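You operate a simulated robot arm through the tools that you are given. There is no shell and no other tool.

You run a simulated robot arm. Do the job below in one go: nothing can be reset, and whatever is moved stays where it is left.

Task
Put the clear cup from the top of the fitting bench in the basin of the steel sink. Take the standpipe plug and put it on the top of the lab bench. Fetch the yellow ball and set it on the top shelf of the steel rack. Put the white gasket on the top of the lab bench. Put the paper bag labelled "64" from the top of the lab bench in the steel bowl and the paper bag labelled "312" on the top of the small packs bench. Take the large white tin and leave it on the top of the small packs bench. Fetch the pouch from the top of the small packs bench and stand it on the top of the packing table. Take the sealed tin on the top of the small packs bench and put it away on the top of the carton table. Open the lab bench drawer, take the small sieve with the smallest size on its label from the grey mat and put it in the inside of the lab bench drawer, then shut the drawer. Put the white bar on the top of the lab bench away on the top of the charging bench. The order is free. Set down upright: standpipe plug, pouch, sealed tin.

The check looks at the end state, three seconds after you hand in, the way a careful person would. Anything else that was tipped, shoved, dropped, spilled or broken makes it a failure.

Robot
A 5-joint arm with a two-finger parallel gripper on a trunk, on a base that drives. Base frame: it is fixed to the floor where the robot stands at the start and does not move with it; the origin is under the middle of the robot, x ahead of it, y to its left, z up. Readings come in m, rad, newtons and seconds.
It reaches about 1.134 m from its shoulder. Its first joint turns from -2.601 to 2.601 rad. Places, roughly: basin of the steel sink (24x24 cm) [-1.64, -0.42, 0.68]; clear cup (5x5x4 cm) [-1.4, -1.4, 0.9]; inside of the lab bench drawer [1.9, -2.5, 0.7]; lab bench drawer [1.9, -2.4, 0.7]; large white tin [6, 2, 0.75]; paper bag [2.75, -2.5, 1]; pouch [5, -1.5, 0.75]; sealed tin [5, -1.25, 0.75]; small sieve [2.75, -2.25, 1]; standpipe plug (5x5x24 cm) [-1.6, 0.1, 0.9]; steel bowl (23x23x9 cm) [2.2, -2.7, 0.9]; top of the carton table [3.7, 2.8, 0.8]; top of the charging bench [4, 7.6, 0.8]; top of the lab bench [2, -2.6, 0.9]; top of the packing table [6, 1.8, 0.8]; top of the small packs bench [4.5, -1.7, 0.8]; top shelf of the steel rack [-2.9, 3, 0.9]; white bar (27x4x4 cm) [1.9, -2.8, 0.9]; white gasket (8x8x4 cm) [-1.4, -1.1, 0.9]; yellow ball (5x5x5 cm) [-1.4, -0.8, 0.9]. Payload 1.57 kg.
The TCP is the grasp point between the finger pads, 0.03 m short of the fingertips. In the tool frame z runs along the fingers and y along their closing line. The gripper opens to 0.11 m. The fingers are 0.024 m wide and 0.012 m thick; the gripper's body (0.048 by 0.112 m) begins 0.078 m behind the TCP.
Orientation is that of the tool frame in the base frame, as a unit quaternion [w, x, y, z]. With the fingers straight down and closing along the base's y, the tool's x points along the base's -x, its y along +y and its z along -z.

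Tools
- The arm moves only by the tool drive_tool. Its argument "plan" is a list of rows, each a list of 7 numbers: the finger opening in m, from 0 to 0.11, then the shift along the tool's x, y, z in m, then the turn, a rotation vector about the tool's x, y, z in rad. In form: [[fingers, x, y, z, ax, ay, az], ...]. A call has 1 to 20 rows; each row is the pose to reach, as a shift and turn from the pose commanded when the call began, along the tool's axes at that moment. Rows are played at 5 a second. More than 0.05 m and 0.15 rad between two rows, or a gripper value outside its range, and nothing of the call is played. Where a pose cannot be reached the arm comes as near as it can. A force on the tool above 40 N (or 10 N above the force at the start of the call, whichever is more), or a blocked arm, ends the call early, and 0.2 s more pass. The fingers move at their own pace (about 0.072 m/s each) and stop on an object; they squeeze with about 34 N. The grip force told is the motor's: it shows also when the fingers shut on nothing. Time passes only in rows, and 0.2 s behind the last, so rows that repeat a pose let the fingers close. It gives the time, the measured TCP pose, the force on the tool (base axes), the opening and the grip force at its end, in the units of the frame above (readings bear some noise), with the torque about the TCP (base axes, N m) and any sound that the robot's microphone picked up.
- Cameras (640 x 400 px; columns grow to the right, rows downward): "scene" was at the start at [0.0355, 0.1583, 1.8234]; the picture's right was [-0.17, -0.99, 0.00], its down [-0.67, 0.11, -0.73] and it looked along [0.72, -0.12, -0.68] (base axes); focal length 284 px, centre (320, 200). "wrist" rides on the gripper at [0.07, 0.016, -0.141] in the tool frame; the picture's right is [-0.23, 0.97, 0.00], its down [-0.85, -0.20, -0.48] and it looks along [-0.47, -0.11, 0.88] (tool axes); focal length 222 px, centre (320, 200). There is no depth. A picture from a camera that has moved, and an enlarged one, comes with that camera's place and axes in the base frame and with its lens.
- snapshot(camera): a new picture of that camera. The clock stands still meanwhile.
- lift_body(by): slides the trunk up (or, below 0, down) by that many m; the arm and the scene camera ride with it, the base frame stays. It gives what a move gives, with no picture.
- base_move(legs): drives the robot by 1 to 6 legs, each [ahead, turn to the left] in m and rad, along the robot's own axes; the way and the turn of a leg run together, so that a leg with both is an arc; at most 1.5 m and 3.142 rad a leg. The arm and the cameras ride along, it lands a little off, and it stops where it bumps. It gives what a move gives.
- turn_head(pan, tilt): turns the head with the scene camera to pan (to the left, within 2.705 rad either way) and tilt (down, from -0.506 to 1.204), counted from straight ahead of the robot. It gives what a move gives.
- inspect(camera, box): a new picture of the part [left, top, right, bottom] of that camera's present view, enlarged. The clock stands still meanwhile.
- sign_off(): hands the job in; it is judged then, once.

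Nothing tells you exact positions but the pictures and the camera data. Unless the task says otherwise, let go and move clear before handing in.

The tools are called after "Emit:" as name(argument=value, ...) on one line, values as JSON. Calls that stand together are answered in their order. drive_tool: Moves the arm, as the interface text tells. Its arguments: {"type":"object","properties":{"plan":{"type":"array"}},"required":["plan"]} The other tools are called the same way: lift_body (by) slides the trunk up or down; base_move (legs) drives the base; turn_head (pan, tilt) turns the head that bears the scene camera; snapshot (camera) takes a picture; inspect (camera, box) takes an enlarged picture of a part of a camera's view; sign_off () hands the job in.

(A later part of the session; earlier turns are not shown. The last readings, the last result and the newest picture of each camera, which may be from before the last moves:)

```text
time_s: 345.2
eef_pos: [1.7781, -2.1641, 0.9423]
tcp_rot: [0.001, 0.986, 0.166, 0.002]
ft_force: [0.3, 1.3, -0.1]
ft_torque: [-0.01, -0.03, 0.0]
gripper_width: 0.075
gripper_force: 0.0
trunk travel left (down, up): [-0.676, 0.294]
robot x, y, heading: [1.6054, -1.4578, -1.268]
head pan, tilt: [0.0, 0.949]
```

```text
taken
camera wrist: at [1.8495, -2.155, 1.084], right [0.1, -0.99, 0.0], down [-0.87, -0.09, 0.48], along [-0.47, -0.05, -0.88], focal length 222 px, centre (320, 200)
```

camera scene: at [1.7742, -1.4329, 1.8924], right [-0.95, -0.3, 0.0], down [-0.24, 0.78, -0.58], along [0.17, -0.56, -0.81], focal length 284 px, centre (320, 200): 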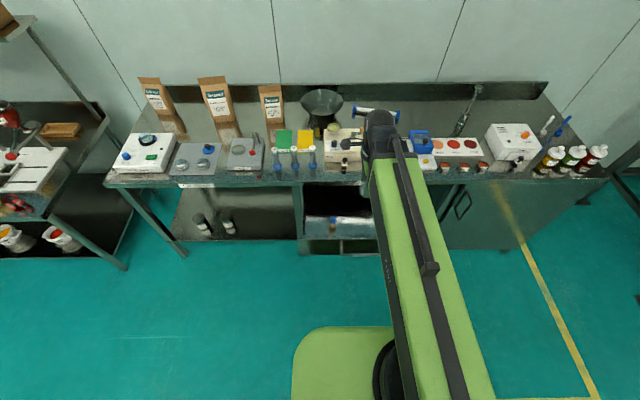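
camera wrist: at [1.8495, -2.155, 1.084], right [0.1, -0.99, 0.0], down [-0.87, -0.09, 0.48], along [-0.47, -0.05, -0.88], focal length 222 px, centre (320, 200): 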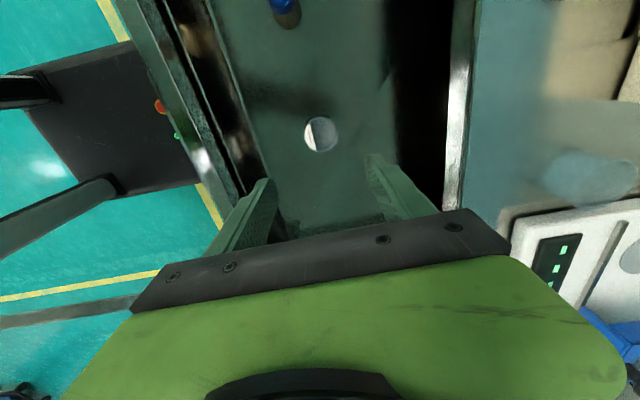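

The sieve stands upright in the drawer. To shut the drawer I'll back off, point the closed gripper forward and push the face just above the handle.

Emit:
lift_body(by=0.05)

Emit:
base_move(legs=[[-0.27, 0]])

Emit:
drive_tool(plan=[[0.04, 0, -0.04, 0, 0, 0, 0], [0.02, 0, -0.08, 0, 0, 0, 0], [0.0, 0, -0.12, 0, 0, 0, 0], [0.0, 0, -0.155, 0, 0, 0, 0]])

Emit:
drive_tool(plan=[[0.0, 0, 0.034, -0.0024, -0.1428, 0, 0], [0.0, 0, 0.0673, -0.0097, -0.2856, 0, 0], [0.0, 0, 0.0993, -0.0216, -0.4284, 0, 0], [0.0, 0, 0.1292, -0.0379, -0.5712, 0, 0], [0.0, 0, 0.1565, -0.0584, -0.714, 0, 0], [0.0, 0, 0.1806, -0.0825, -0.8568, 0, 0], [0.0, 0, 0.201, -0.1097, -0.9996, 0, 0], [0.0, 0, 0.2174, -0.1397, -1.1424, 0, 0], [0.0, 0, 0.2293, -0.1717, -1.2852, 0, 0], [0.0, 0, 0.2366, -0.2051, -1.428, 0, 0], [0.0, 0, 0.239, -0.239, -1.5708, 0, 0], [0.0, 0, 0.239, -0.239, -1.5708, 0, 0]])

Emit:
turn_head(pan=0.15, tilt=0.6)

Emit:
snapshot(camera="scene")

```text
time_s: 346.1
eef_pos: [1.7791, -2.1644, 0.9933]
tcp_rot: [0.001, 0.986, 0.166, 0.001]
ft_force: [-0.1, 0.5, -0.5]
ft_torque: [-0.01, 0.02, 0.01]
gripper_width: 0.0749
gripper_force: 0.0
trunk travel left (down, up): [-0.726, 0.244]
robot x, y, heading: [1.6066, -1.4562, -1.265]
head pan, tilt: [0.0, 0.949]
```

```text
time_s: 348.1
eef_pos: [1.6972, -1.9045, 0.9928]
tcp_rot: [0.002, 0.986, 0.166, 0.001]
ft_force: [-0.5, 0.2, 0.9]
ft_torque: [-0.03, -0.01, -0.02]
gripper_width: 0.075
gripper_force: 0.0
trunk travel left (down, up): [-0.726, 0.244]
robot x, y, heading: [1.5225, -1.1979, -1.272]
head pan, tilt: [0.0, 0.949]
```

```text
time_s: 349.1
eef_pos: [1.6464, -1.7586, 0.9933]
tcp_rot: [0.003, 0.986, 0.166, 0.0]
ft_force: [0.3, -1.1, -0.1]
ft_torque: [0.02, 0.0, 0.0]
gripper_width: 0.0001
gripper_force: 21.3
trunk travel left (down, up): [-0.726, 0.244]
robot x, y, heading: [1.5251, -1.1979, -1.264]
head pan, tilt: [0.0, 0.949]
```

```text
time_s: 351.6
eef_pos: [1.7233, -1.9841, 1.231]
tcp_rot: [0.698, 0.696, 0.116, 0.118]
ft_force: [0.1, -0.1, -0.3]
ft_torque: [0.02, 0.02, 0.0]
gripper_width: 0.0
gripper_force: 21.4
trunk travel left (down, up): [-0.726, 0.244]
robot x, y, heading: [1.5231, -1.2002, -1.27]
head pan, tilt: [0.0, 0.949]
```

```text
time_s: 352.5
eef_pos: [1.7237, -1.983, 1.2318]
tcp_rot: [0.698, 0.697, 0.117, 0.117]
ft_force: [-0.4, 0.1, 0.6]
ft_torque: [0.0, -0.03, 0.0]
gripper_width: 0.0
gripper_force: 21.3
trunk travel left (down, up): [-0.726, 0.244]
robot x, y, heading: [1.5236, -1.1978, -1.267]
head pan, tilt: [0.15, 0.6]
```

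```text
taken
camera scene: at [1.7107, -1.1836, 1.7247], right [-0.9, -0.44, 0.0], down [-0.25, 0.51, -0.82], along [0.36, -0.74, -0.57], focal length 284 px, centre (320, 200)
```

scene: 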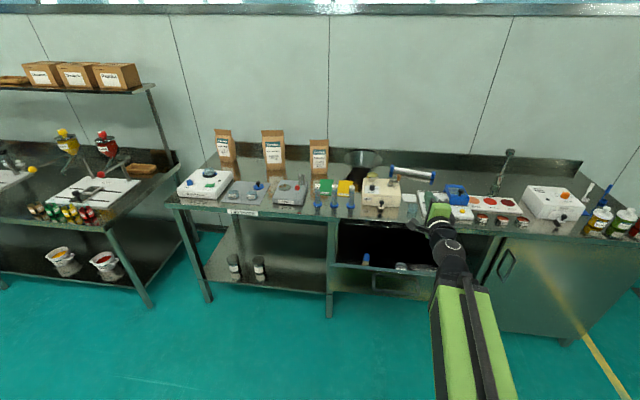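

The closed gripper points at the drawer face. Lowering to just above the handle height.

Emit:
lift_body(by=-0.35)

Emit:
inspect(camera="scene", box=[310, 130, 510, 270])

Emit:
snapshot(camera="wrist")

```text
time_s: 355.9
eef_pos: [1.724, -1.9833, 0.882]
tcp_rot: [0.699, 0.696, 0.116, 0.117]
ft_force: [0.3, -0.1, 0.9]
ft_torque: [0.01, -0.02, -0.02]
gripper_width: 0.0
gripper_force: 21.4
trunk travel left (down, up): [-0.376, 0.594]
robot x, y, heading: [1.5198, -1.1947, -1.267]
head pan, tilt: [0.15, 0.6]
```

```text
2.86 times, centred on (410, 200) of scene
camera zoom: at [1.7107, -1.1837, 1.3748], right [-0.9, -0.44, 0.0], down [-0.25, 0.51, -0.83], along [0.36, -0.74, -0.56], focal length 811 px, centre (63, 200)
```

zoom: 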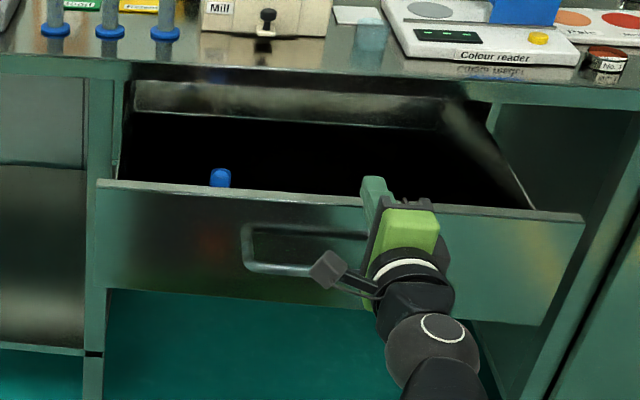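

```text
taken
camera wrist: at [1.7439, -1.8261, 0.8972], right [-0.22, -0.07, 0.97], down [-0.96, 0.17, -0.2], along [-0.15, -0.98, -0.11], focal length 222 px, centre (320, 200)
```

wrist: 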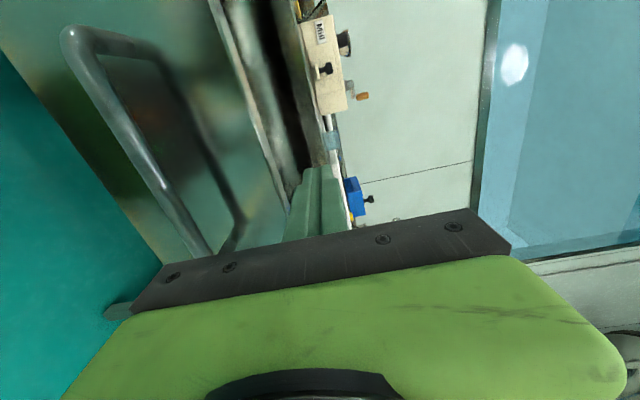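

Emit:
lift_body(by=-0.067)

Emit:
drive_tool(plan=[[0.0, 0, 0, 0.03, 0, 0, 0], [0.0, 0, 0, 0.06, 0, 0, 0], [0.0, 0, 0, 0.09, 0, 0, 0], [0.0, 0, 0, 0.12, 0, 0, 0], [0.0, 0, 0, 0.15, 0, 0, 0], [0.0, 0, 0, 0.18, 0, 0, 0], [0.0, 0, 0, 0.21, 0, 0, 0], [0.0, 0, 0, 0.24, 0, 0, 0]])

Emit:
inspect(camera="scene", box=[310, 130, 510, 270])

```text
time_s: 357.0
eef_pos: [1.7235, -1.9835, 0.8144]
tcp_rot: [0.699, 0.696, 0.116, 0.117]
ft_force: [0.9, -0.3, 0.5]
ft_torque: [0.01, 0.03, 0.01]
gripper_width: 0.0
gripper_force: 21.2
trunk travel left (down, up): [-0.309, 0.661]
robot x, y, heading: [1.5231, -1.1974, -1.268]
head pan, tilt: [0.15, 0.6]
```

```text
time_s: 358.8
eef_pos: [1.8027, -2.2096, 0.8144]
tcp_rot: [0.698, 0.696, 0.118, 0.118]
ft_force: [0.1, 0.9, 0.3]
ft_torque: [0.0, 0.0, 0.04]
gripper_width: 0.0002
gripper_force: 21.2
trunk travel left (down, up): [-0.309, 0.661]
robot x, y, heading: [1.5269, -1.1976, -1.262]
head pan, tilt: [0.15, 0.6]
```

```text
2.86 times, centred on (410, 200) of scene
camera zoom: at [1.7107, -1.1836, 1.3078], right [-0.9, -0.44, 0.0], down [-0.25, 0.51, -0.83], along [0.36, -0.74, -0.56], focal length 811 px, centre (63, 200)
```

zoom: 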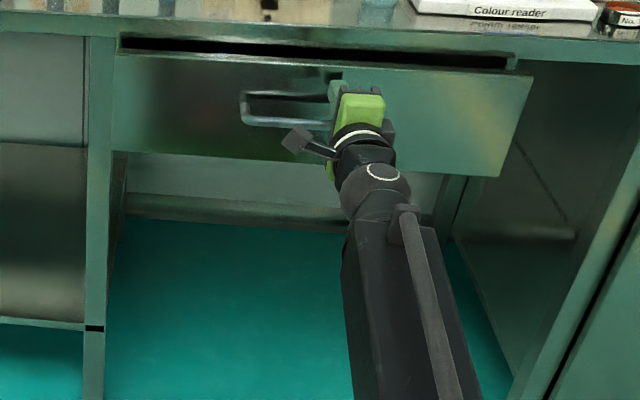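

The drawer is almost shut. Pushing the last 10 cm until it stops.

Emit:
drive_tool(plan=[[0.0, 0, 0, 0.02, 0, 0, 0], [0.0, 0, 0, 0.04, 0, 0, 0], [0.0, 0, 0, 0.06, 0, 0, 0], [0.0, 0, 0, 0.075, 0, 0, 0], [0.0, 0, 0, 0.09, 0, 0, 0], [0.0, 0, 0, 0.1, 0, 0, 0], [0.0, 0, 0, 0.11, 0, 0, 0], [0.0, 0, 0, 0.12, 0, 0, 0]])

Emit:
inspect(camera="scene", box=[310, 130, 510, 270])

```text
time_s: 359.6
eef_pos: [1.8205, -2.2667, 0.8142]
tcp_rot: [0.7, 0.695, 0.116, 0.117]
ft_force: [-2.0, 7.4, -2.4]
ft_torque: [0.13, 0.0, -0.09]
gripper_width: 0.0002
gripper_force: 21.2
trunk travel left (down, up): [-0.309, 0.661]
robot x, y, heading: [1.5249, -1.2003, -1.269]
head pan, tilt: [0.15, 0.6]
stopped in row 4: the force on the tool passed its limit at 108 N (the readings are from after the stop); the commanded pose is now the measured one
```

```text
2.86 times, centred on (410, 200) of scene
camera zoom: at [1.7106, -1.1833, 1.3078], right [-0.9, -0.44, 0.0], down [-0.25, 0.51, -0.83], along [0.36, -0.74, -0.56], focal length 811 px, centre (63, 200)
```

zoom: 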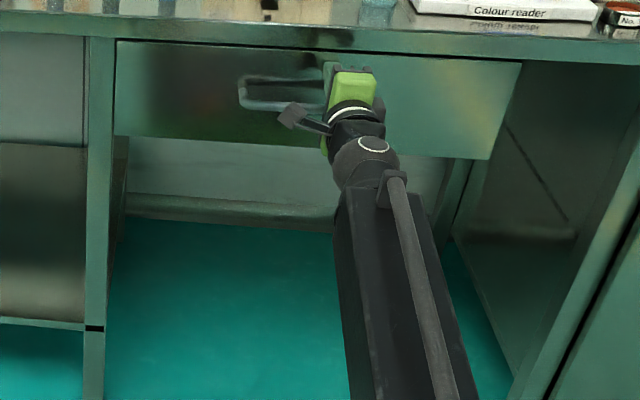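

The drawer is shut against its stop. Retracting, bringing the tool back to vertical, and raising the trunk for the bags.

Emit:
drive_tool(plan=[[0.0, 0, 0, -0.04, 0, 0, 0], [0.0, 0, 0, -0.08, 0, 0, 0], [0.0, 0, 0, -0.12, 0, 0, 0], [0.0, 0, 0, -0.16, 0, 0, 0], [0.0, 0, 0, -0.2, 0, 0, 0], [0.0, 0, 0, -0.24, 0, 0, 0], [0.0, 0, 0, -0.27, 0, 0, 0]])

Emit:
inspect(camera="scene", box=[310, 120, 550, 270])

Emit:
drive_tool(plan=[[0.08, 0, -0.034, -0.0024, 0.1428, 0, 0], [0.08, 0, -0.0673, -0.0097, 0.2856, 0, 0], [0.08, 0, -0.0993, -0.0216, 0.4284, 0, 0], [0.08, 0, -0.1292, -0.0379, 0.5712, 0, 0], [0.08, 0, -0.1565, -0.0584, 0.714, 0, 0], [0.08, 0, -0.1806, -0.0825, 0.8568, 0, 0], [0.08, 0, -0.201, -0.1097, 0.9996, 0, 0], [0.08, 0, -0.2174, -0.1397, 1.1424, 0, 0], [0.08, 0, -0.2293, -0.1717, 1.2852, 0, 0], [0.08, 0, -0.2366, -0.2051, 1.428, 0, 0], [0.08, 0, -0.239, -0.239, 1.5708, 0, 0], [0.08, 0, -0.239, -0.239, 1.5708, 0, 0]])

Emit:
lift_body(by=0.4)

Emit:
lift_body(by=0.26)

```text
time_s: 361.2
eef_pos: [1.7349, -2.0116, 0.8138]
tcp_rot: [0.698, 0.696, 0.116, 0.117]
ft_force: [0.5, 0.7, -0.2]
ft_torque: [0.01, -0.04, 0.0]
gripper_width: 0.0
gripper_force: 21.5
trunk travel left (down, up): [-0.309, 0.661]
robot x, y, heading: [1.5194, -1.1951, -1.264]
head pan, tilt: [0.15, 0.6]
```

```text
2.67 times, centred on (430, 195) of scene
camera zoom: at [1.7108, -1.1837, 1.3078], right [-0.9, -0.44, 0.0], down [-0.25, 0.51, -0.83], along [0.36, -0.74, -0.56], focal length 757 px, centre (27, 213)
```

zoom: 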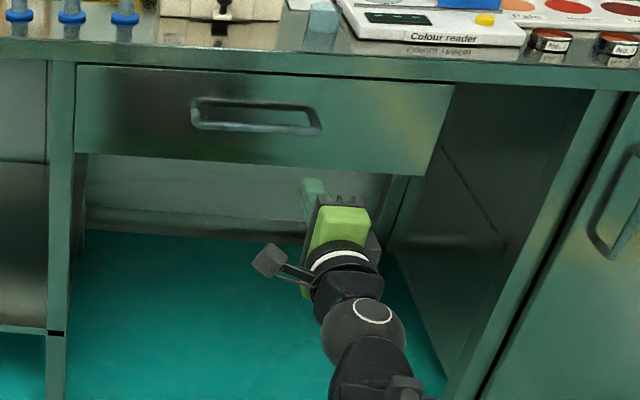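

```text
time_s: 363.8
eef_pos: [1.6544, -1.7875, 0.5763]
tcp_rot: [0.001, 0.986, 0.165, 0.001]
ft_force: [0.5, 0.4, 0.6]
ft_torque: [-0.01, 0.03, -0.02]
gripper_width: 0.08
gripper_force: 0.2
trunk travel left (down, up): [-0.309, 0.661]
robot x, y, heading: [1.5254, -1.1955, -1.262]
head pan, tilt: [0.15, 0.6]
```

```text
time_s: 367.7
eef_pos: [1.6559, -1.7869, 0.9758]
tcp_rot: [0.003, 0.986, 0.165, 0.001]
ft_force: [0.0, 0.5, -0.3]
ft_torque: [-0.03, 0.0, 0.0]
gripper_width: 0.08
gripper_force: 0.1
trunk travel left (down, up): [-0.709, 0.261]
robot x, y, heading: [1.5208, -1.1959, -1.272]
head pan, tilt: [0.15, 0.6]
```

```text
time_s: 370.3
eef_pos: [1.656, -1.7876, 1.2356]
tcp_rot: [0.002, 0.986, 0.165, 0.001]
ft_force: [-0.3, -0.4, -0.5]
ft_torque: [0.04, -0.01, -0.02]
gripper_width: 0.08
gripper_force: 0.0
trunk travel left (down, up): [-0.969, 0.001]
robot x, y, heading: [1.5231, -1.1955, -1.272]
head pan, tilt: [0.15, 0.6]
```

The drawer looks exactly as before, fully shut. Next is bag "64": it stands at about u=1.75, v=-3.19 with its folded top near 1.12, and the bowl is at u=1.22, v=-3.21. I'll drive to a spot between them.

Emit:
base_move(legs=[[0, 0.7], [0.645, 0], [0, -0.687], [0.1, 0]])

Emit:
turn_head(pan=0.1, tilt=0.65)

Emit:
snapshot(camera="scene")

Emit:
snapshot(camera="wrist")

```text
time_s: 378.4
eef_pos: [2.2499, -2.2209, 1.234]
tcp_rot: [0.002, 0.984, 0.176, 0.001]
ft_force: [0.9, -0.3, -0.7]
ft_torque: [0.03, 0.04, 0.02]
gripper_width: 0.08
gripper_force: 0.1
trunk travel left (down, up): [-0.969, 0.001]
robot x, y, heading: [2.0877, -1.6396, -1.234]
head pan, tilt: [0.15, 0.6]
```

```text
time_s: 379.1
eef_pos: [2.2497, -2.2194, 1.236]
tcp_rot: [0.003, 0.984, 0.177, 0.001]
ft_force: [0.5, -0.1, 0.2]
ft_torque: [0.01, 0.01, -0.05]
gripper_width: 0.0803
gripper_force: 0.1
trunk travel left (down, up): [-0.969, 0.001]
robot x, y, heading: [2.088, -1.6395, -1.234]
head pan, tilt: [0.099, 0.649]
```

```text
taken
camera scene: at [2.2696, -1.6187, 1.9635], right [-0.91, -0.42, 0.0], down [-0.26, 0.55, -0.8], along [0.34, -0.72, -0.6], focal length 284 px, centre (320, 200)
```

scene: 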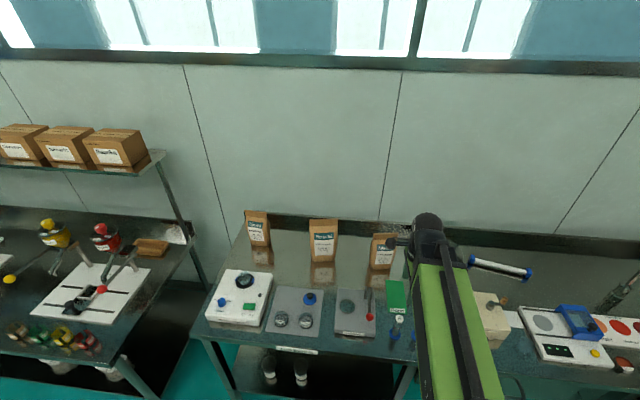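

```text
taken
camera wrist: at [2.3199, -2.2085, 1.3772], right [0.12, -0.99, 0.0], down [-0.87, -0.11, 0.48], along [-0.47, -0.06, -0.88], focal length 222 px, centre (320, 200)
```

wrist: 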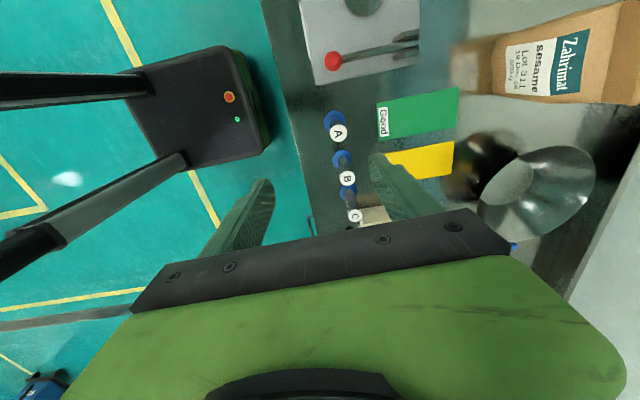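

Emit:
inspect(camera="scene", box=[230, 200, 410, 310])

Emit:
inspect(camera="wrist", box=[380, 60, 640, 260])

```text
3.56 times, centred on (320, 255) of scene
camera zoom: at [2.2696, -1.6187, 1.9635], right [-0.91, -0.42, 0.0], down [-0.26, 0.55, -0.8], along [0.34, -0.72, -0.6], focal length 1009 px, centre (320, 4)
```

zoom: 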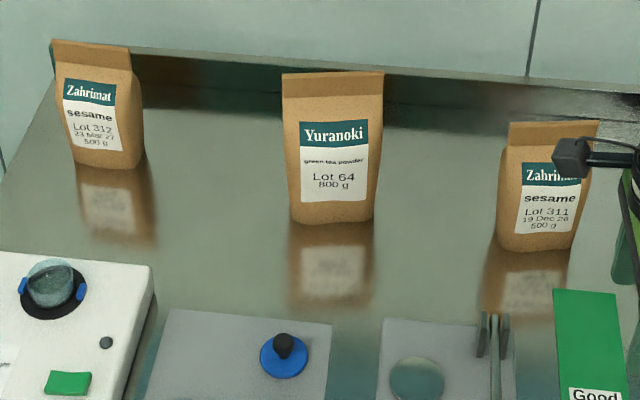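

```text
2.00 times, centred on (510, 160) of wrist
camera zoom: at [2.3199, -2.2085, 1.3772], right [0.12, -0.99, 0.0], down [-0.87, -0.11, 0.48], along [-0.47, -0.06, -0.88], focal length 444 px, centre (-60, 280)
```

zoom: 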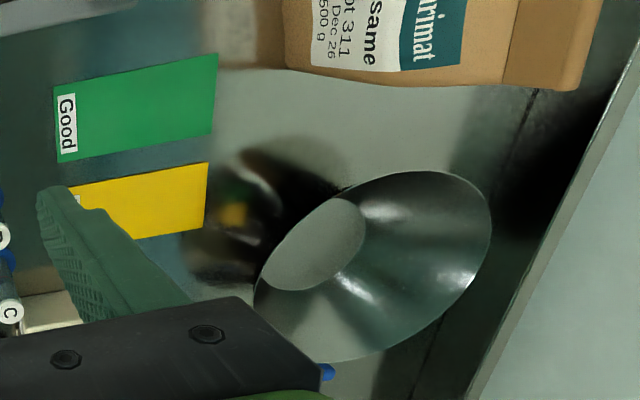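

Bag 64's folded top is at about (2.66,-2.50), z≈1.12, slightly rotated. It's just out of reach, so I'll inch the base forward 0.12 m and swing the arm over it.

Emit:
base_move(legs=[[0.12, 0]])

```text
time_s: 380.3
eef_pos: [2.2896, -2.3369, 1.2341]
tcp_rot: [0.001, 0.984, 0.176, 0.001]
ft_force: [-0.2, -1.3, -0.1]
ft_torque: [0.03, 0.01, 0.0]
gripper_width: 0.08
gripper_force: 0.2
trunk travel left (down, up): [-0.969, 0.001]
robot x, y, heading: [2.1264, -1.7528, -1.234]
head pan, tilt: [0.099, 0.649]
```

Emit:
drive_tool(plan=[[0.09, 0.0323, 0.0316, 0, 0, 0, 0], [0.09, 0.0645, 0.0632, 0, 0, 0, 0], [0.09, 0.0968, 0.0948, 0, 0, 0, 0], [0.09, 0.129, 0.1264, 0, 0, 0, 0], [0.09, 0.1613, 0.1581, 0, 0, 0, 0], [0.09, 0.1935, 0.1897, 0, 0, 0, 0], [0.09, 0.2258, 0.2213, 0, 0, 0, 0], [0.09, 0.258, 0.2529, 0, 0, 0, 0], [0.09, 0.2903, 0.2845, 0, 0, 0, -0.06], [0.09, 0.2903, 0.2845, 0, 0, 0, -0.125], [0.09, 0.2903, 0.2845, 0, 0, 0, -0.125]])

Emit:
snapshot(camera="wrist")

Emit:
inspect(camera="wrist", box=[220, 80, 420, 220])

Emit:
inspect(camera="scene", box=[230, 170, 410, 290])

```text
time_s: 382.7
eef_pos: [2.6603, -2.5006, 1.2359]
tcp_rot: [0.002, 0.971, 0.237, 0.001]
ft_force: [0.3, -0.2, -0.2]
ft_torque: [0.01, 0.0, 0.02]
gripper_width: 0.09
gripper_force: 0.0
trunk travel left (down, up): [-0.969, 0.001]
robot x, y, heading: [2.1308, -1.7503, -1.235]
head pan, tilt: [0.099, 0.649]
```

```text
taken
camera wrist: at [2.7301, -2.4809, 1.3767], right [0.25, -0.97, 0.0], down [-0.85, -0.22, 0.48], along [-0.46, -0.12, -0.88], focal length 222 px, centre (320, 200)
```

wrist: 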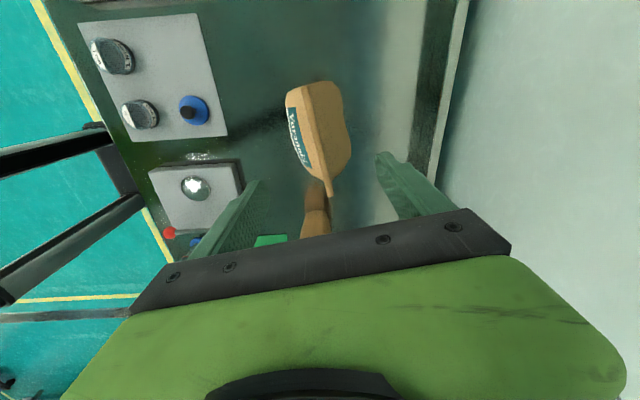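

```text
2.86 times, centred on (320, 150) of wrist
camera zoom: at [2.7301, -2.4809, 1.3767], right [0.25, -0.97, 0.0], down [-0.85, -0.22, 0.48], along [-0.46, -0.12, -0.88], focal length 635 px, centre (320, 343)
```

zoom: 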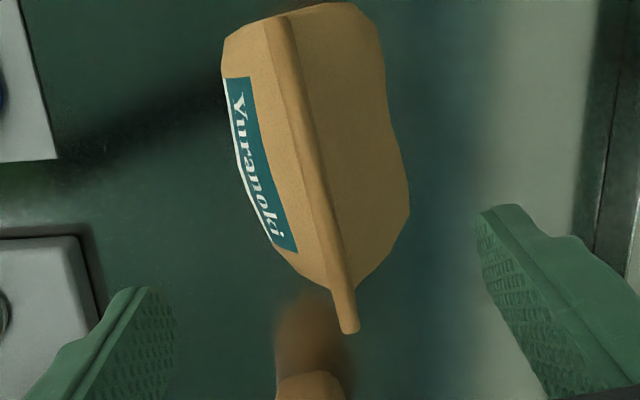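

```text
3.33 times, centred on (320, 230) of scene
camera zoom: at [2.3099, -1.7338, 1.9634], right [-0.91, -0.42, 0.0], down [-0.26, 0.55, -0.8], along [0.34, -0.72, -0.6], focal length 946 px, centre (320, 100)
```

zoom: 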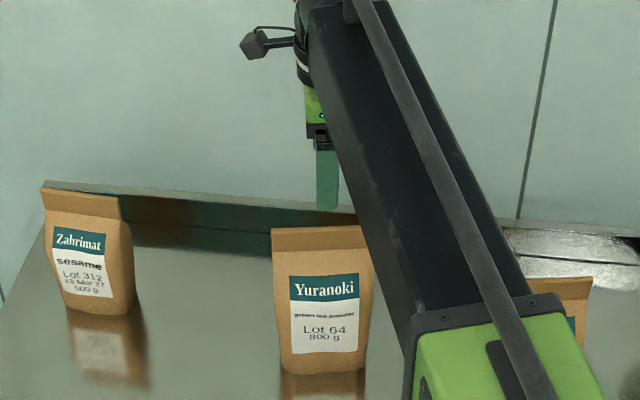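

The fold is a thin ridge, centred under the gripper and perpendicular to the closing line. Lowering over it.

Emit:
lift_body(by=-0.1)

Emit:
inspect(camera="wrist", box=[200, 80, 440, 240])

```text
time_s: 384.0
eef_pos: [2.6607, -2.5005, 1.1358]
tcp_rot: [0.003, 0.971, 0.237, 0.001]
ft_force: [0.0, 0.3, -0.3]
ft_torque: [0.0, 0.02, 0.02]
gripper_width: 0.09
gripper_force: 0.0
trunk travel left (down, up): [-0.869, 0.101]
robot x, y, heading: [2.1248, -1.7503, -1.234]
head pan, tilt: [0.099, 0.649]
```

```text
2.50 times, centred on (320, 160) of wrist
camera zoom: at [2.7295, -2.4808, 1.2771], right [0.25, -0.97, 0.0], down [-0.85, -0.22, 0.48], along [-0.46, -0.12, -0.88], focal length 555 px, centre (320, 300)
```

zoom: 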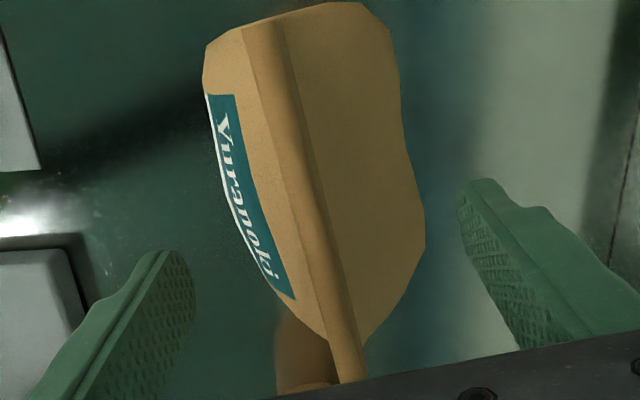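

Emit:
lift_body(by=-0.042)

Emit:
drive_tool(plan=[[0.06, 0, 0, 0, 0, 0, 0], [0.03, 0, 0, 0, 0, 0, 0], [0.0, 0, 0, 0, 0, 0, 0], [0.0, 0, 0, 0, 0, 0, 0], [0.0, 0, 0, 0, 0, 0, 0]])

Emit:
inspect(camera="wrist", box=[200, 80, 440, 240])

```text
time_s: 384.9
eef_pos: [2.6602, -2.5004, 1.0951]
tcp_rot: [0.001, 0.971, 0.238, 0.002]
ft_force: [-0.3, 0.3, 0.3]
ft_torque: [-0.01, -0.01, -0.03]
gripper_width: 0.09
gripper_force: 0.0
trunk travel left (down, up): [-0.827, 0.143]
robot x, y, heading: [2.1262, -1.7504, -1.236]
head pan, tilt: [0.099, 0.649]
```

```text
time_s: 386.1
eef_pos: [2.6604, -2.4999, 1.0941]
tcp_rot: [0.003, 0.971, 0.237, 0.002]
ft_force: [2.1, -5.0, 17.6]
ft_torque: [-0.34, 0.01, 0.04]
gripper_width: 0.0336
gripper_force: 34.1
trunk travel left (down, up): [-0.827, 0.143]
robot x, y, heading: [2.1286, -1.7513, -1.234]
head pan, tilt: [0.099, 0.649]
```

```text
2.50 times, centred on (320, 160) of wrist
camera zoom: at [2.7289, -2.48, 1.2362], right [0.25, -0.97, 0.01], down [-0.85, -0.21, 0.48], along [-0.46, -0.12, -0.88], focal length 555 px, centre (320, 300)
```

zoom: 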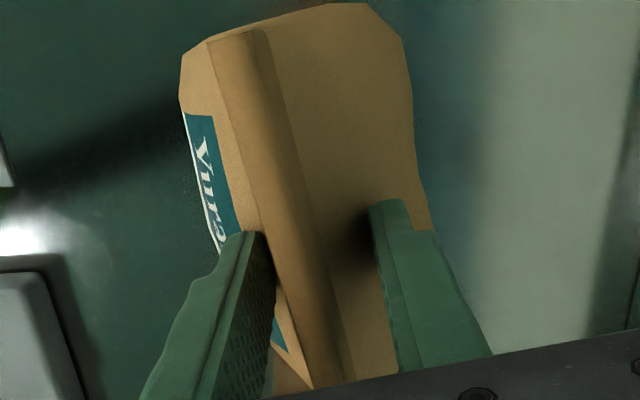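

The fingers are on the wedge below the fold, which could slip. I'll open, raise 2.4 cm so the pads close on the flat fold itself, and re-grip.

Emit:
drive_tool(plan=[[0.05, 0, 0, 0, 0, 0, 0], [0.07, 0, 0, 0, 0, 0, 0], [0.07, 0, 0, 0, 0, 0, 0]])

Emit:
lift_body(by=0.022)

Emit:
drive_tool(plan=[[0.04, 0.004, 0, 0, 0, 0, 0], [0.02, 0.004, 0, 0, 0, 0, 0], [0.0, 0.004, 0, 0, 0, 0, 0], [0.0, 0.004, 0, 0, 0, 0, 0], [0.0, 0.004, 0, 0, 0, 0, 0]])

Emit:
inspect(camera="wrist", box=[200, 80, 440, 240])

```text
time_s: 386.9
eef_pos: [2.6606, -2.4996, 1.093]
tcp_rot: [0.002, 0.972, 0.237, 0.002]
ft_force: [-0.4, -0.6, -0.2]
ft_torque: [-0.02, -0.01, 0.0]
gripper_width: 0.0701
gripper_force: 0.1
trunk travel left (down, up): [-0.827, 0.143]
robot x, y, heading: [2.1263, -1.7519, -1.232]
head pan, tilt: [0.099, 0.649]
```

```text
time_s: 387.6
eef_pos: [2.6598, -2.5002, 1.1149]
tcp_rot: [0.002, 0.972, 0.237, 0.002]
ft_force: [0.6, 0.0, -0.3]
ft_torque: [0.01, 0.01, -0.05]
gripper_width: 0.0698
gripper_force: 0.0
trunk travel left (down, up): [-0.849, 0.121]
robot x, y, heading: [2.1274, -1.7549, -1.231]
head pan, tilt: [0.099, 0.649]
```

```text
time_s: 388.8
eef_pos: [2.664, -2.4993, 1.1154]
tcp_rot: [0.002, 0.972, 0.237, 0.001]
ft_force: [-2.4, 0.9, -0.4]
ft_torque: [0.65, 0.35, 0.14]
gripper_width: 0.0081
gripper_force: 27.4
trunk travel left (down, up): [-0.849, 0.121]
robot x, y, heading: [2.127, -1.7502, -1.231]
head pan, tilt: [0.099, 0.649]
```

```text
2.50 times, centred on (320, 160) of wrist
camera zoom: at [2.733, -2.479, 1.2571], right [0.25, -0.97, 0.0], down [-0.85, -0.22, 0.48], along [-0.46, -0.12, -0.88], focal length 555 px, centre (320, 300)
```

zoom: 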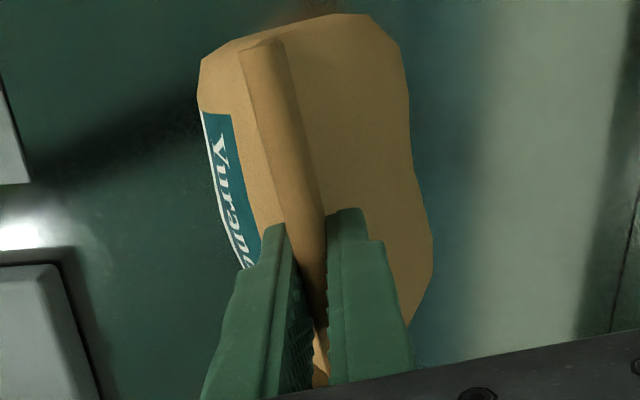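

Now the pads hold the flat fold (8 mm). I'll lift a little and check that it doesn't slip.

Emit:
lift_body(by=0.03)

Emit:
inspect(camera="scene", box=[230, 170, 410, 290])

Emit:
inspect(camera="wrist", box=[200, 80, 440, 240])

```text
time_s: 389.5
eef_pos: [2.6648, -2.4987, 1.1454]
tcp_rot: [0.001, 0.971, 0.237, 0.001]
ft_force: [-0.2, 0.3, -8.2]
ft_torque: [0.0, -0.02, 0.0]
gripper_width: 0.008
gripper_force: 27.0
trunk travel left (down, up): [-0.879, 0.091]
robot x, y, heading: [2.125, -1.7565, -1.228]
head pan, tilt: [0.099, 0.649]
```

```text
3.33 times, centred on (320, 230) of scene
camera zoom: at [2.3101, -1.7347, 1.8734], right [-0.91, -0.42, 0.0], down [-0.26, 0.55, -0.8], along [0.34, -0.72, -0.61], focal length 946 px, centre (320, 100)
```

zoom: 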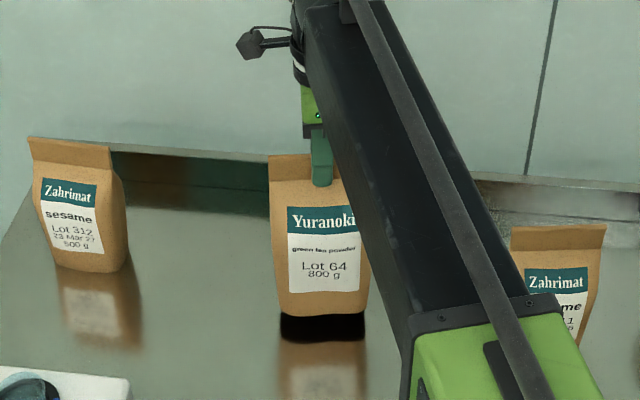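

```text
2.50 times, centred on (320, 160) of wrist
camera zoom: at [2.7339, -2.48, 1.2862], right [0.25, -0.97, 0.0], down [-0.85, -0.22, 0.48], along [-0.46, -0.12, -0.88], focal length 555 px, centre (320, 300)
```

zoom: 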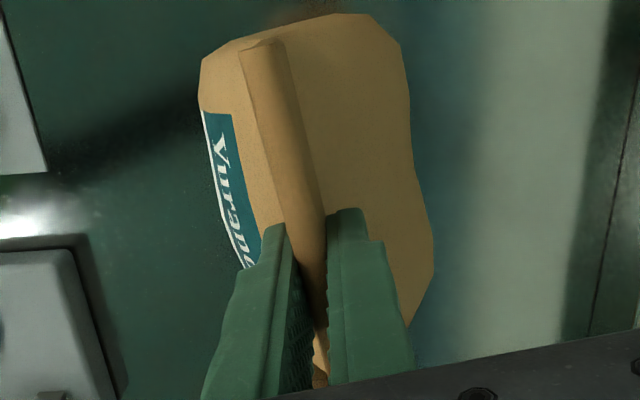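

Bag 64 holds firmly (8 N). I'll raise it fully, carry it in front of bag 311 and bring it over the bowl.

Emit:
lift_body(by=0.09)

Emit:
drive_tool(plan=[[0.0, -0.0029, -0.0436, 0, 0, 0, 0], [0.0, -0.0058, -0.0871, 0, 0, 0, 0], [0.0, -0.0088, -0.1307, 0, 0, 0, 0], [0.0, -0.0117, -0.1743, 0, 0, 0, 0], [0.0, -0.0567, -0.1817, 0, 0, 0, 0], [0.0, -0.1017, -0.1892, 0, 0, 0, 0], [0.0, -0.1468, -0.1966, 0, 0, 0, 0], [0.0, -0.1918, -0.204, 0, 0, 0, 0], [0.0, -0.2368, -0.2114, 0, 0, 0, 0], [0.0, -0.2819, -0.2189, 0, 0, 0, 0], [0.0, -0.3269, -0.2263, 0, 0, 0, 0]])

Emit:
snapshot(camera="scene")

Emit:
snapshot(camera="wrist")

```text
time_s: 390.8
eef_pos: [2.6637, -2.5002, 1.2347]
tcp_rot: [0.001, 0.972, 0.237, 0.001]
ft_force: [0.3, -0.2, -6.6]
ft_torque: [0.0, 0.0, -0.01]
gripper_width: 0.0077
gripper_force: 26.4
trunk travel left (down, up): [-0.969, 0.001]
robot x, y, heading: [2.127, -1.7489, -1.234]
head pan, tilt: [0.099, 0.649]
```

```text
time_s: 393.1
eef_pos: [2.2687, -2.4504, 1.236]
tcp_rot: [0.002, 0.971, 0.238, 0.001]
ft_force: [-0.3, -0.4, -7.4]
ft_torque: [0.01, 0.03, 0.02]
gripper_width: 0.0078
gripper_force: 26.8
trunk travel left (down, up): [-0.969, 0.001]
robot x, y, heading: [2.1266, -1.7528, -1.234]
head pan, tilt: [0.099, 0.649]
```

```text
taken
camera scene: at [2.3079, -1.735, 1.9636], right [-0.91, -0.42, 0.0], down [-0.25, 0.55, -0.8], along [0.34, -0.72, -0.6], focal length 284 px, centre (320, 200)
```

scene: 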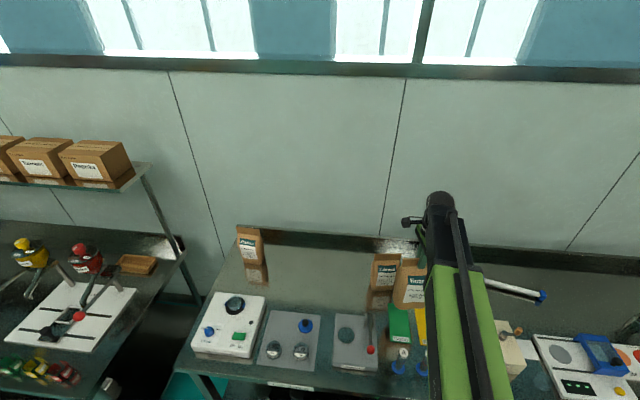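

```text
taken
camera wrist: at [2.338, -2.4295, 1.3766], right [0.25, -0.97, 0.0], down [-0.85, -0.22, 0.48], along [-0.46, -0.12, -0.88], focal length 222 px, centre (320, 200)
```

wrist: 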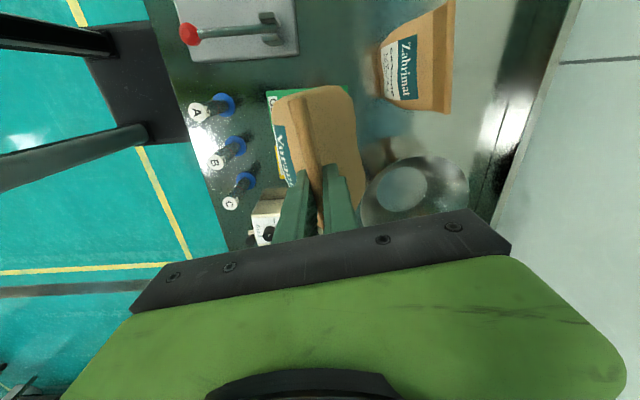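

The bowl is right ahead of the bag. Moving diagonally over its centre.

Emit:
drive_tool(plan=[[0.0, -0.0337, 0.0245, 0, 0, 0, 0], [0.0, -0.0675, 0.049, 0, 0, 0, 0], [0.0, -0.1012, 0.0736, 0, 0, 0, 0], [0.0, -0.1349, 0.0981, 0, 0, 0, 0], [0.0, -0.1687, 0.1226, 0, 0, 0, 0], [0.0, -0.2024, 0.1471, 0, 0, 0, 0], [0.0, -0.2024, 0.1471, 0, 0, 0, 0]])

Emit:
turn_head(pan=-0.25, tilt=0.65)

Emit:
snapshot(camera="scene")

Emit:
snapshot(camera="wrist")

```text
time_s: 394.8
eef_pos: [2.1587, -2.6735, 1.2345]
tcp_rot: [0.001, 0.972, 0.237, 0.002]
ft_force: [0.3, -0.2, -7.5]
ft_torque: [0.0, 0.01, 0.0]
gripper_width: 0.0076
gripper_force: 26.6
trunk travel left (down, up): [-0.969, 0.001]
robot x, y, heading: [2.129, -1.7531, -1.232]
head pan, tilt: [0.099, 0.649]
```

```text
time_s: 395.6
eef_pos: [2.1585, -2.673, 1.2369]
tcp_rot: [0.001, 0.972, 0.237, 0.002]
ft_force: [-0.1, 0.4, -8.5]
ft_torque: [0.03, 0.0, -0.03]
gripper_width: 0.0078
gripper_force: 27.4
trunk travel left (down, up): [-0.969, 0.001]
robot x, y, heading: [2.1251, -1.7511, -1.236]
head pan, tilt: [-0.25, 0.649]
```

```text
taken
camera scene: at [2.2803, -1.7425, 1.9635], right [-1.0, -0.09, 0.0], down [-0.05, 0.6, -0.8], along [0.07, -0.79, -0.61], focal length 284 px, centre (320, 200)
```

scene: 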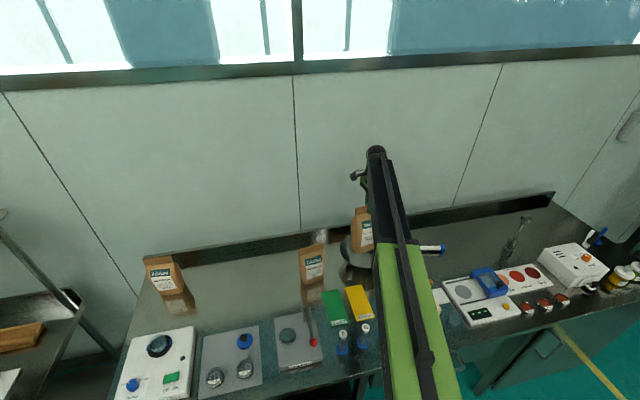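

```text
taken
camera wrist: at [2.2279, -2.6534, 1.3764], right [0.25, -0.97, 0.0], down [-0.85, -0.22, 0.48], along [-0.46, -0.12, -0.88], focal length 222 px, centre (320, 200)
```

wrist: 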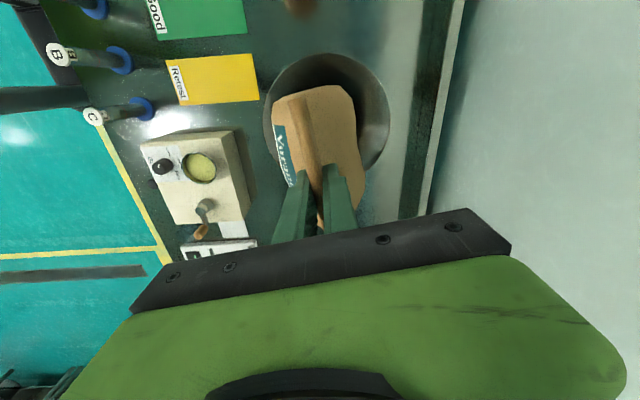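

The bag is over the bowl; I'll centre it about 1.5 cm better and lower it in.

Emit:
drive_tool(plan=[[0.0, 0.0128, 0.0082, 0, 0, 0, 0], [0.0, 0.0128, 0.0082, 0, 0, 0, 0]])

Emit:
lift_body(by=-0.05)

Emit:
lift_body(by=-0.015)

Emit:
lift_body(by=-0.01)

Emit:
inspect(camera="scene", box=[290, 160, 450, 270])

Emit:
inspect(camera="wrist", box=[220, 30, 440, 230])

```text
time_s: 396.2
eef_pos: [2.1732, -2.6746, 1.2351]
tcp_rot: [0.001, 0.971, 0.238, 0.001]
ft_force: [0.1, 0.2, -8.5]
ft_torque: [0.0, -0.02, 0.0]
gripper_width: 0.0079
gripper_force: 27.0
trunk travel left (down, up): [-0.969, 0.001]
robot x, y, heading: [2.1276, -1.7503, -1.235]
head pan, tilt: [-0.25, 0.649]
```

```text
time_s: 397.1
eef_pos: [2.1732, -2.6744, 1.1877]
tcp_rot: [0.001, 0.971, 0.237, 0.001]
ft_force: [-0.3, -0.6, -8.1]
ft_torque: [0.0, -0.02, -0.01]
gripper_width: 0.0078
gripper_force: 26.4
trunk travel left (down, up): [-0.919, 0.051]
robot x, y, heading: [2.1263, -1.7541, -1.229]
head pan, tilt: [-0.25, 0.649]
```

```text
time_s: 397.7
eef_pos: [2.1737, -2.6731, 1.1709]
tcp_rot: [0.002, 0.972, 0.236, 0.002]
ft_force: [1.4, -0.2, -8.0]
ft_torque: [-0.01, 0.0, 0.01]
gripper_width: 0.0079
gripper_force: 26.7
trunk travel left (down, up): [-0.904, 0.066]
robot x, y, heading: [2.1275, -1.7558, -1.235]
head pan, tilt: [-0.25, 0.649]
```

```text
time_s: 398.3
eef_pos: [2.1729, -2.6737, 1.1604]
tcp_rot: [0.002, 0.972, 0.236, 0.001]
ft_force: [-0.6, 0.4, -8.1]
ft_torque: [0.01, 0.01, 0.0]
gripper_width: 0.0081
gripper_force: 26.6
trunk travel left (down, up): [-0.894, 0.076]
robot x, y, heading: [2.1285, -1.7521, -1.233]
head pan, tilt: [-0.25, 0.649]
```

```text
3.64 times, centred on (370, 215) of scene
camera zoom: at [2.2801, -1.7425, 1.8884], right [-1.0, -0.09, 0.0], down [-0.05, 0.6, -0.8], along [0.07, -0.79, -0.61], focal length 1032 px, centre (138, 146)
```

zoom: 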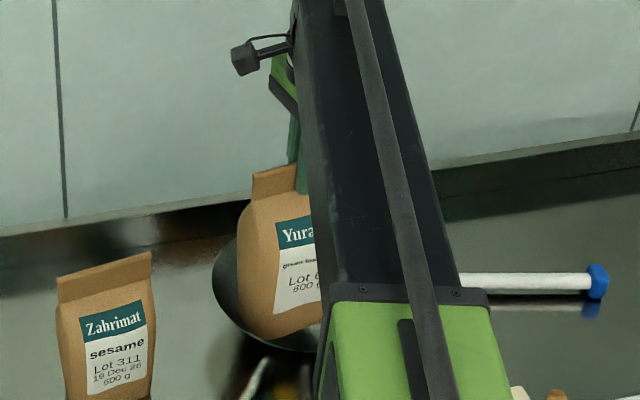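

```text
2.00 times, centred on (330, 130) of wrist
camera zoom: at [2.2427, -2.6546, 1.3014], right [0.25, -0.97, 0.0], down [-0.85, -0.22, 0.48], along [-0.46, -0.12, -0.88], focal length 444 px, centre (300, 340)
```

zoom: 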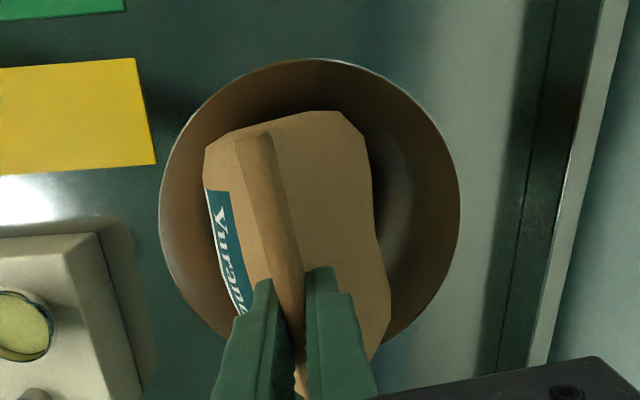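

Emit:
lift_body(by=-0.008)

Emit:
lift_body(by=-0.006)

Emit:
lift_body(by=-0.005)

Emit:
lift_body(by=-0.004)

```text
time_s: 398.9
eef_pos: [2.1726, -2.6739, 1.1533]
tcp_rot: [0.001, 0.971, 0.237, 0.001]
ft_force: [-2.4, -3.0, -5.4]
ft_torque: [-0.48, 0.41, 0.02]
gripper_width: 0.0081
gripper_force: 27.3
trunk travel left (down, up): [-0.886, 0.084]
robot x, y, heading: [2.128, -1.7515, -1.237]
head pan, tilt: [-0.25, 0.649]
```

```text
time_s: 399.4
eef_pos: [2.1746, -2.6749, 1.1464]
tcp_rot: [0.002, 0.971, 0.237, 0.002]
ft_force: [-2.0, -2.4, -4.6]
ft_torque: [-0.5, 0.26, 0.01]
gripper_width: 0.0079
gripper_force: 26.7
trunk travel left (down, up): [-0.88, 0.09]
robot x, y, heading: [2.1291, -1.7529, -1.236]
head pan, tilt: [-0.25, 0.649]
```

```text
time_s: 400.0
eef_pos: [2.1734, -2.6743, 1.1413]
tcp_rot: [0.001, 0.971, 0.237, 0.002]
ft_force: [-1.9, 0.2, -7.8]
ft_torque: [-0.04, 0.32, -0.06]
gripper_width: 0.0078
gripper_force: 27.0
trunk travel left (down, up): [-0.875, 0.095]
robot x, y, heading: [2.129, -1.751, -1.232]
head pan, tilt: [-0.25, 0.649]
```

```text
time_s: 400.5
eef_pos: [2.1742, -2.6733, 1.1362]
tcp_rot: [0.002, 0.972, 0.236, 0.002]
ft_force: [-1.1, -1.9, -7.8]
ft_torque: [-0.06, 0.29, 0.02]
gripper_width: 0.0082
gripper_force: 26.6
trunk travel left (down, up): [-0.871, 0.099]
robot x, y, heading: [2.1268, -1.7546, -1.237]
head pan, tilt: [-0.25, 0.649]
```

Emit:
inspect(camera="wrist", box=[220, 30, 440, 230])

Emit:
lift_body(by=-0.004)

Emit:
lift_body(by=-0.004)

Emit:
inspect(camera="wrist", box=[220, 30, 440, 230])

```text
2.00 times, centred on (330, 130) of wrist
camera zoom: at [2.2426, -2.6546, 1.2783], right [0.25, -0.97, 0.0], down [-0.85, -0.22, 0.48], along [-0.46, -0.12, -0.88], focal length 444 px, centre (300, 340)
```

zoom: 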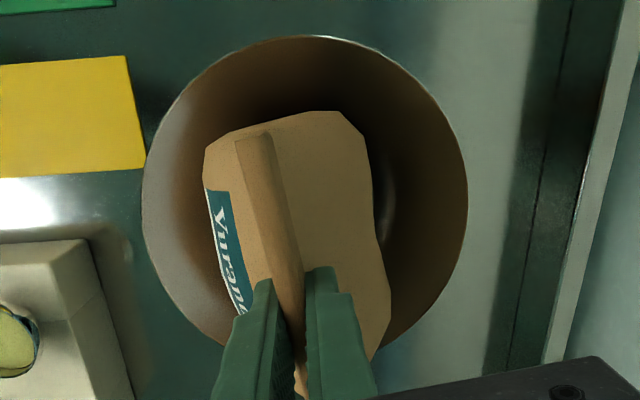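

```text
time_s: 401.0
eef_pos: [2.1736, -2.6746, 1.1332]
tcp_rot: [0.001, 0.972, 0.237, 0.002]
ft_force: [-0.9, -0.7, -8.4]
ft_torque: [-0.02, 0.29, -0.01]
gripper_width: 0.0078
gripper_force: 26.7
trunk travel left (down, up): [-0.867, 0.103]
robot x, y, heading: [2.1276, -1.7494, -1.232]
head pan, tilt: [-0.25, 0.649]
```

```text
time_s: 401.6
eef_pos: [2.1729, -2.6737, 1.1287]
tcp_rot: [0.001, 0.971, 0.237, 0.001]
ft_force: [-1.3, -0.1, -8.1]
ft_torque: [-0.09, 0.35, -0.05]
gripper_width: 0.008
gripper_force: 26.8
trunk travel left (down, up): [-0.863, 0.107]
robot x, y, heading: [2.128, -1.7559, -1.241]
head pan, tilt: [-0.25, 0.649]
```

```text
2.00 times, centred on (330, 130) of wrist
camera zoom: at [2.2426, -2.6547, 1.2703], right [0.25, -0.97, 0.0], down [-0.85, -0.22, 0.48], along [-0.46, -0.12, -0.88], focal length 444 px, centre (300, 340)
```

zoom: 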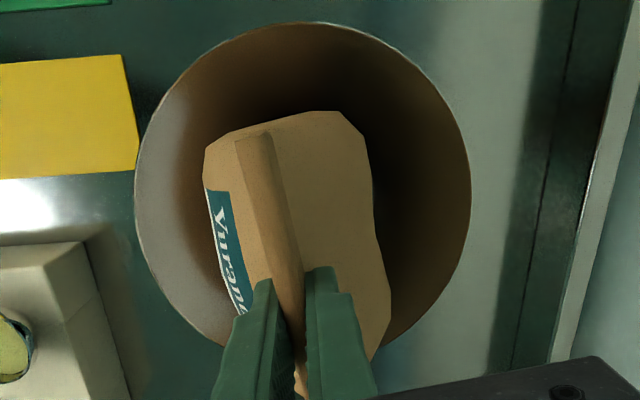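

Emit:
lift_body(by=-0.004)

Emit:
lift_body(by=-0.004)

Emit:
lift_body(by=-0.003)

```text
time_s: 402.1
eef_pos: [2.1731, -2.6746, 1.1254]
tcp_rot: [0.001, 0.972, 0.237, 0.001]
ft_force: [-1.7, -0.8, -6.7]
ft_torque: [-0.01, 0.34, -0.02]
gripper_width: 0.0078
gripper_force: 26.5
trunk travel left (down, up): [-0.859, 0.111]
robot x, y, heading: [2.1283, -1.7546, -1.235]
head pan, tilt: [-0.25, 0.649]
```

```text
time_s: 402.6
eef_pos: [2.1733, -2.6722, 1.1239]
tcp_rot: [0.004, 0.971, 0.237, 0.0]
ft_force: [-0.8, -6.6, 26.3]
ft_torque: [-0.88, -0.29, -0.09]
gripper_width: 0.0077
gripper_force: 26.5
trunk travel left (down, up): [-0.855, 0.115]
robot x, y, heading: [2.124, -1.7537, -1.233]
head pan, tilt: [-0.25, 0.649]
```

```text
time_s: 403.1
eef_pos: [2.1752, -2.6724, 1.1205]
tcp_rot: [0.003, 0.971, 0.238, 0.002]
ft_force: [2.3, -4.3, 27.3]
ft_torque: [-0.94, -0.52, -0.04]
gripper_width: 0.0079
gripper_force: 26.9
trunk travel left (down, up): [-0.852, 0.118]
robot x, y, heading: [2.1275, -1.7526, -1.235]
head pan, tilt: [-0.25, 0.649]
```

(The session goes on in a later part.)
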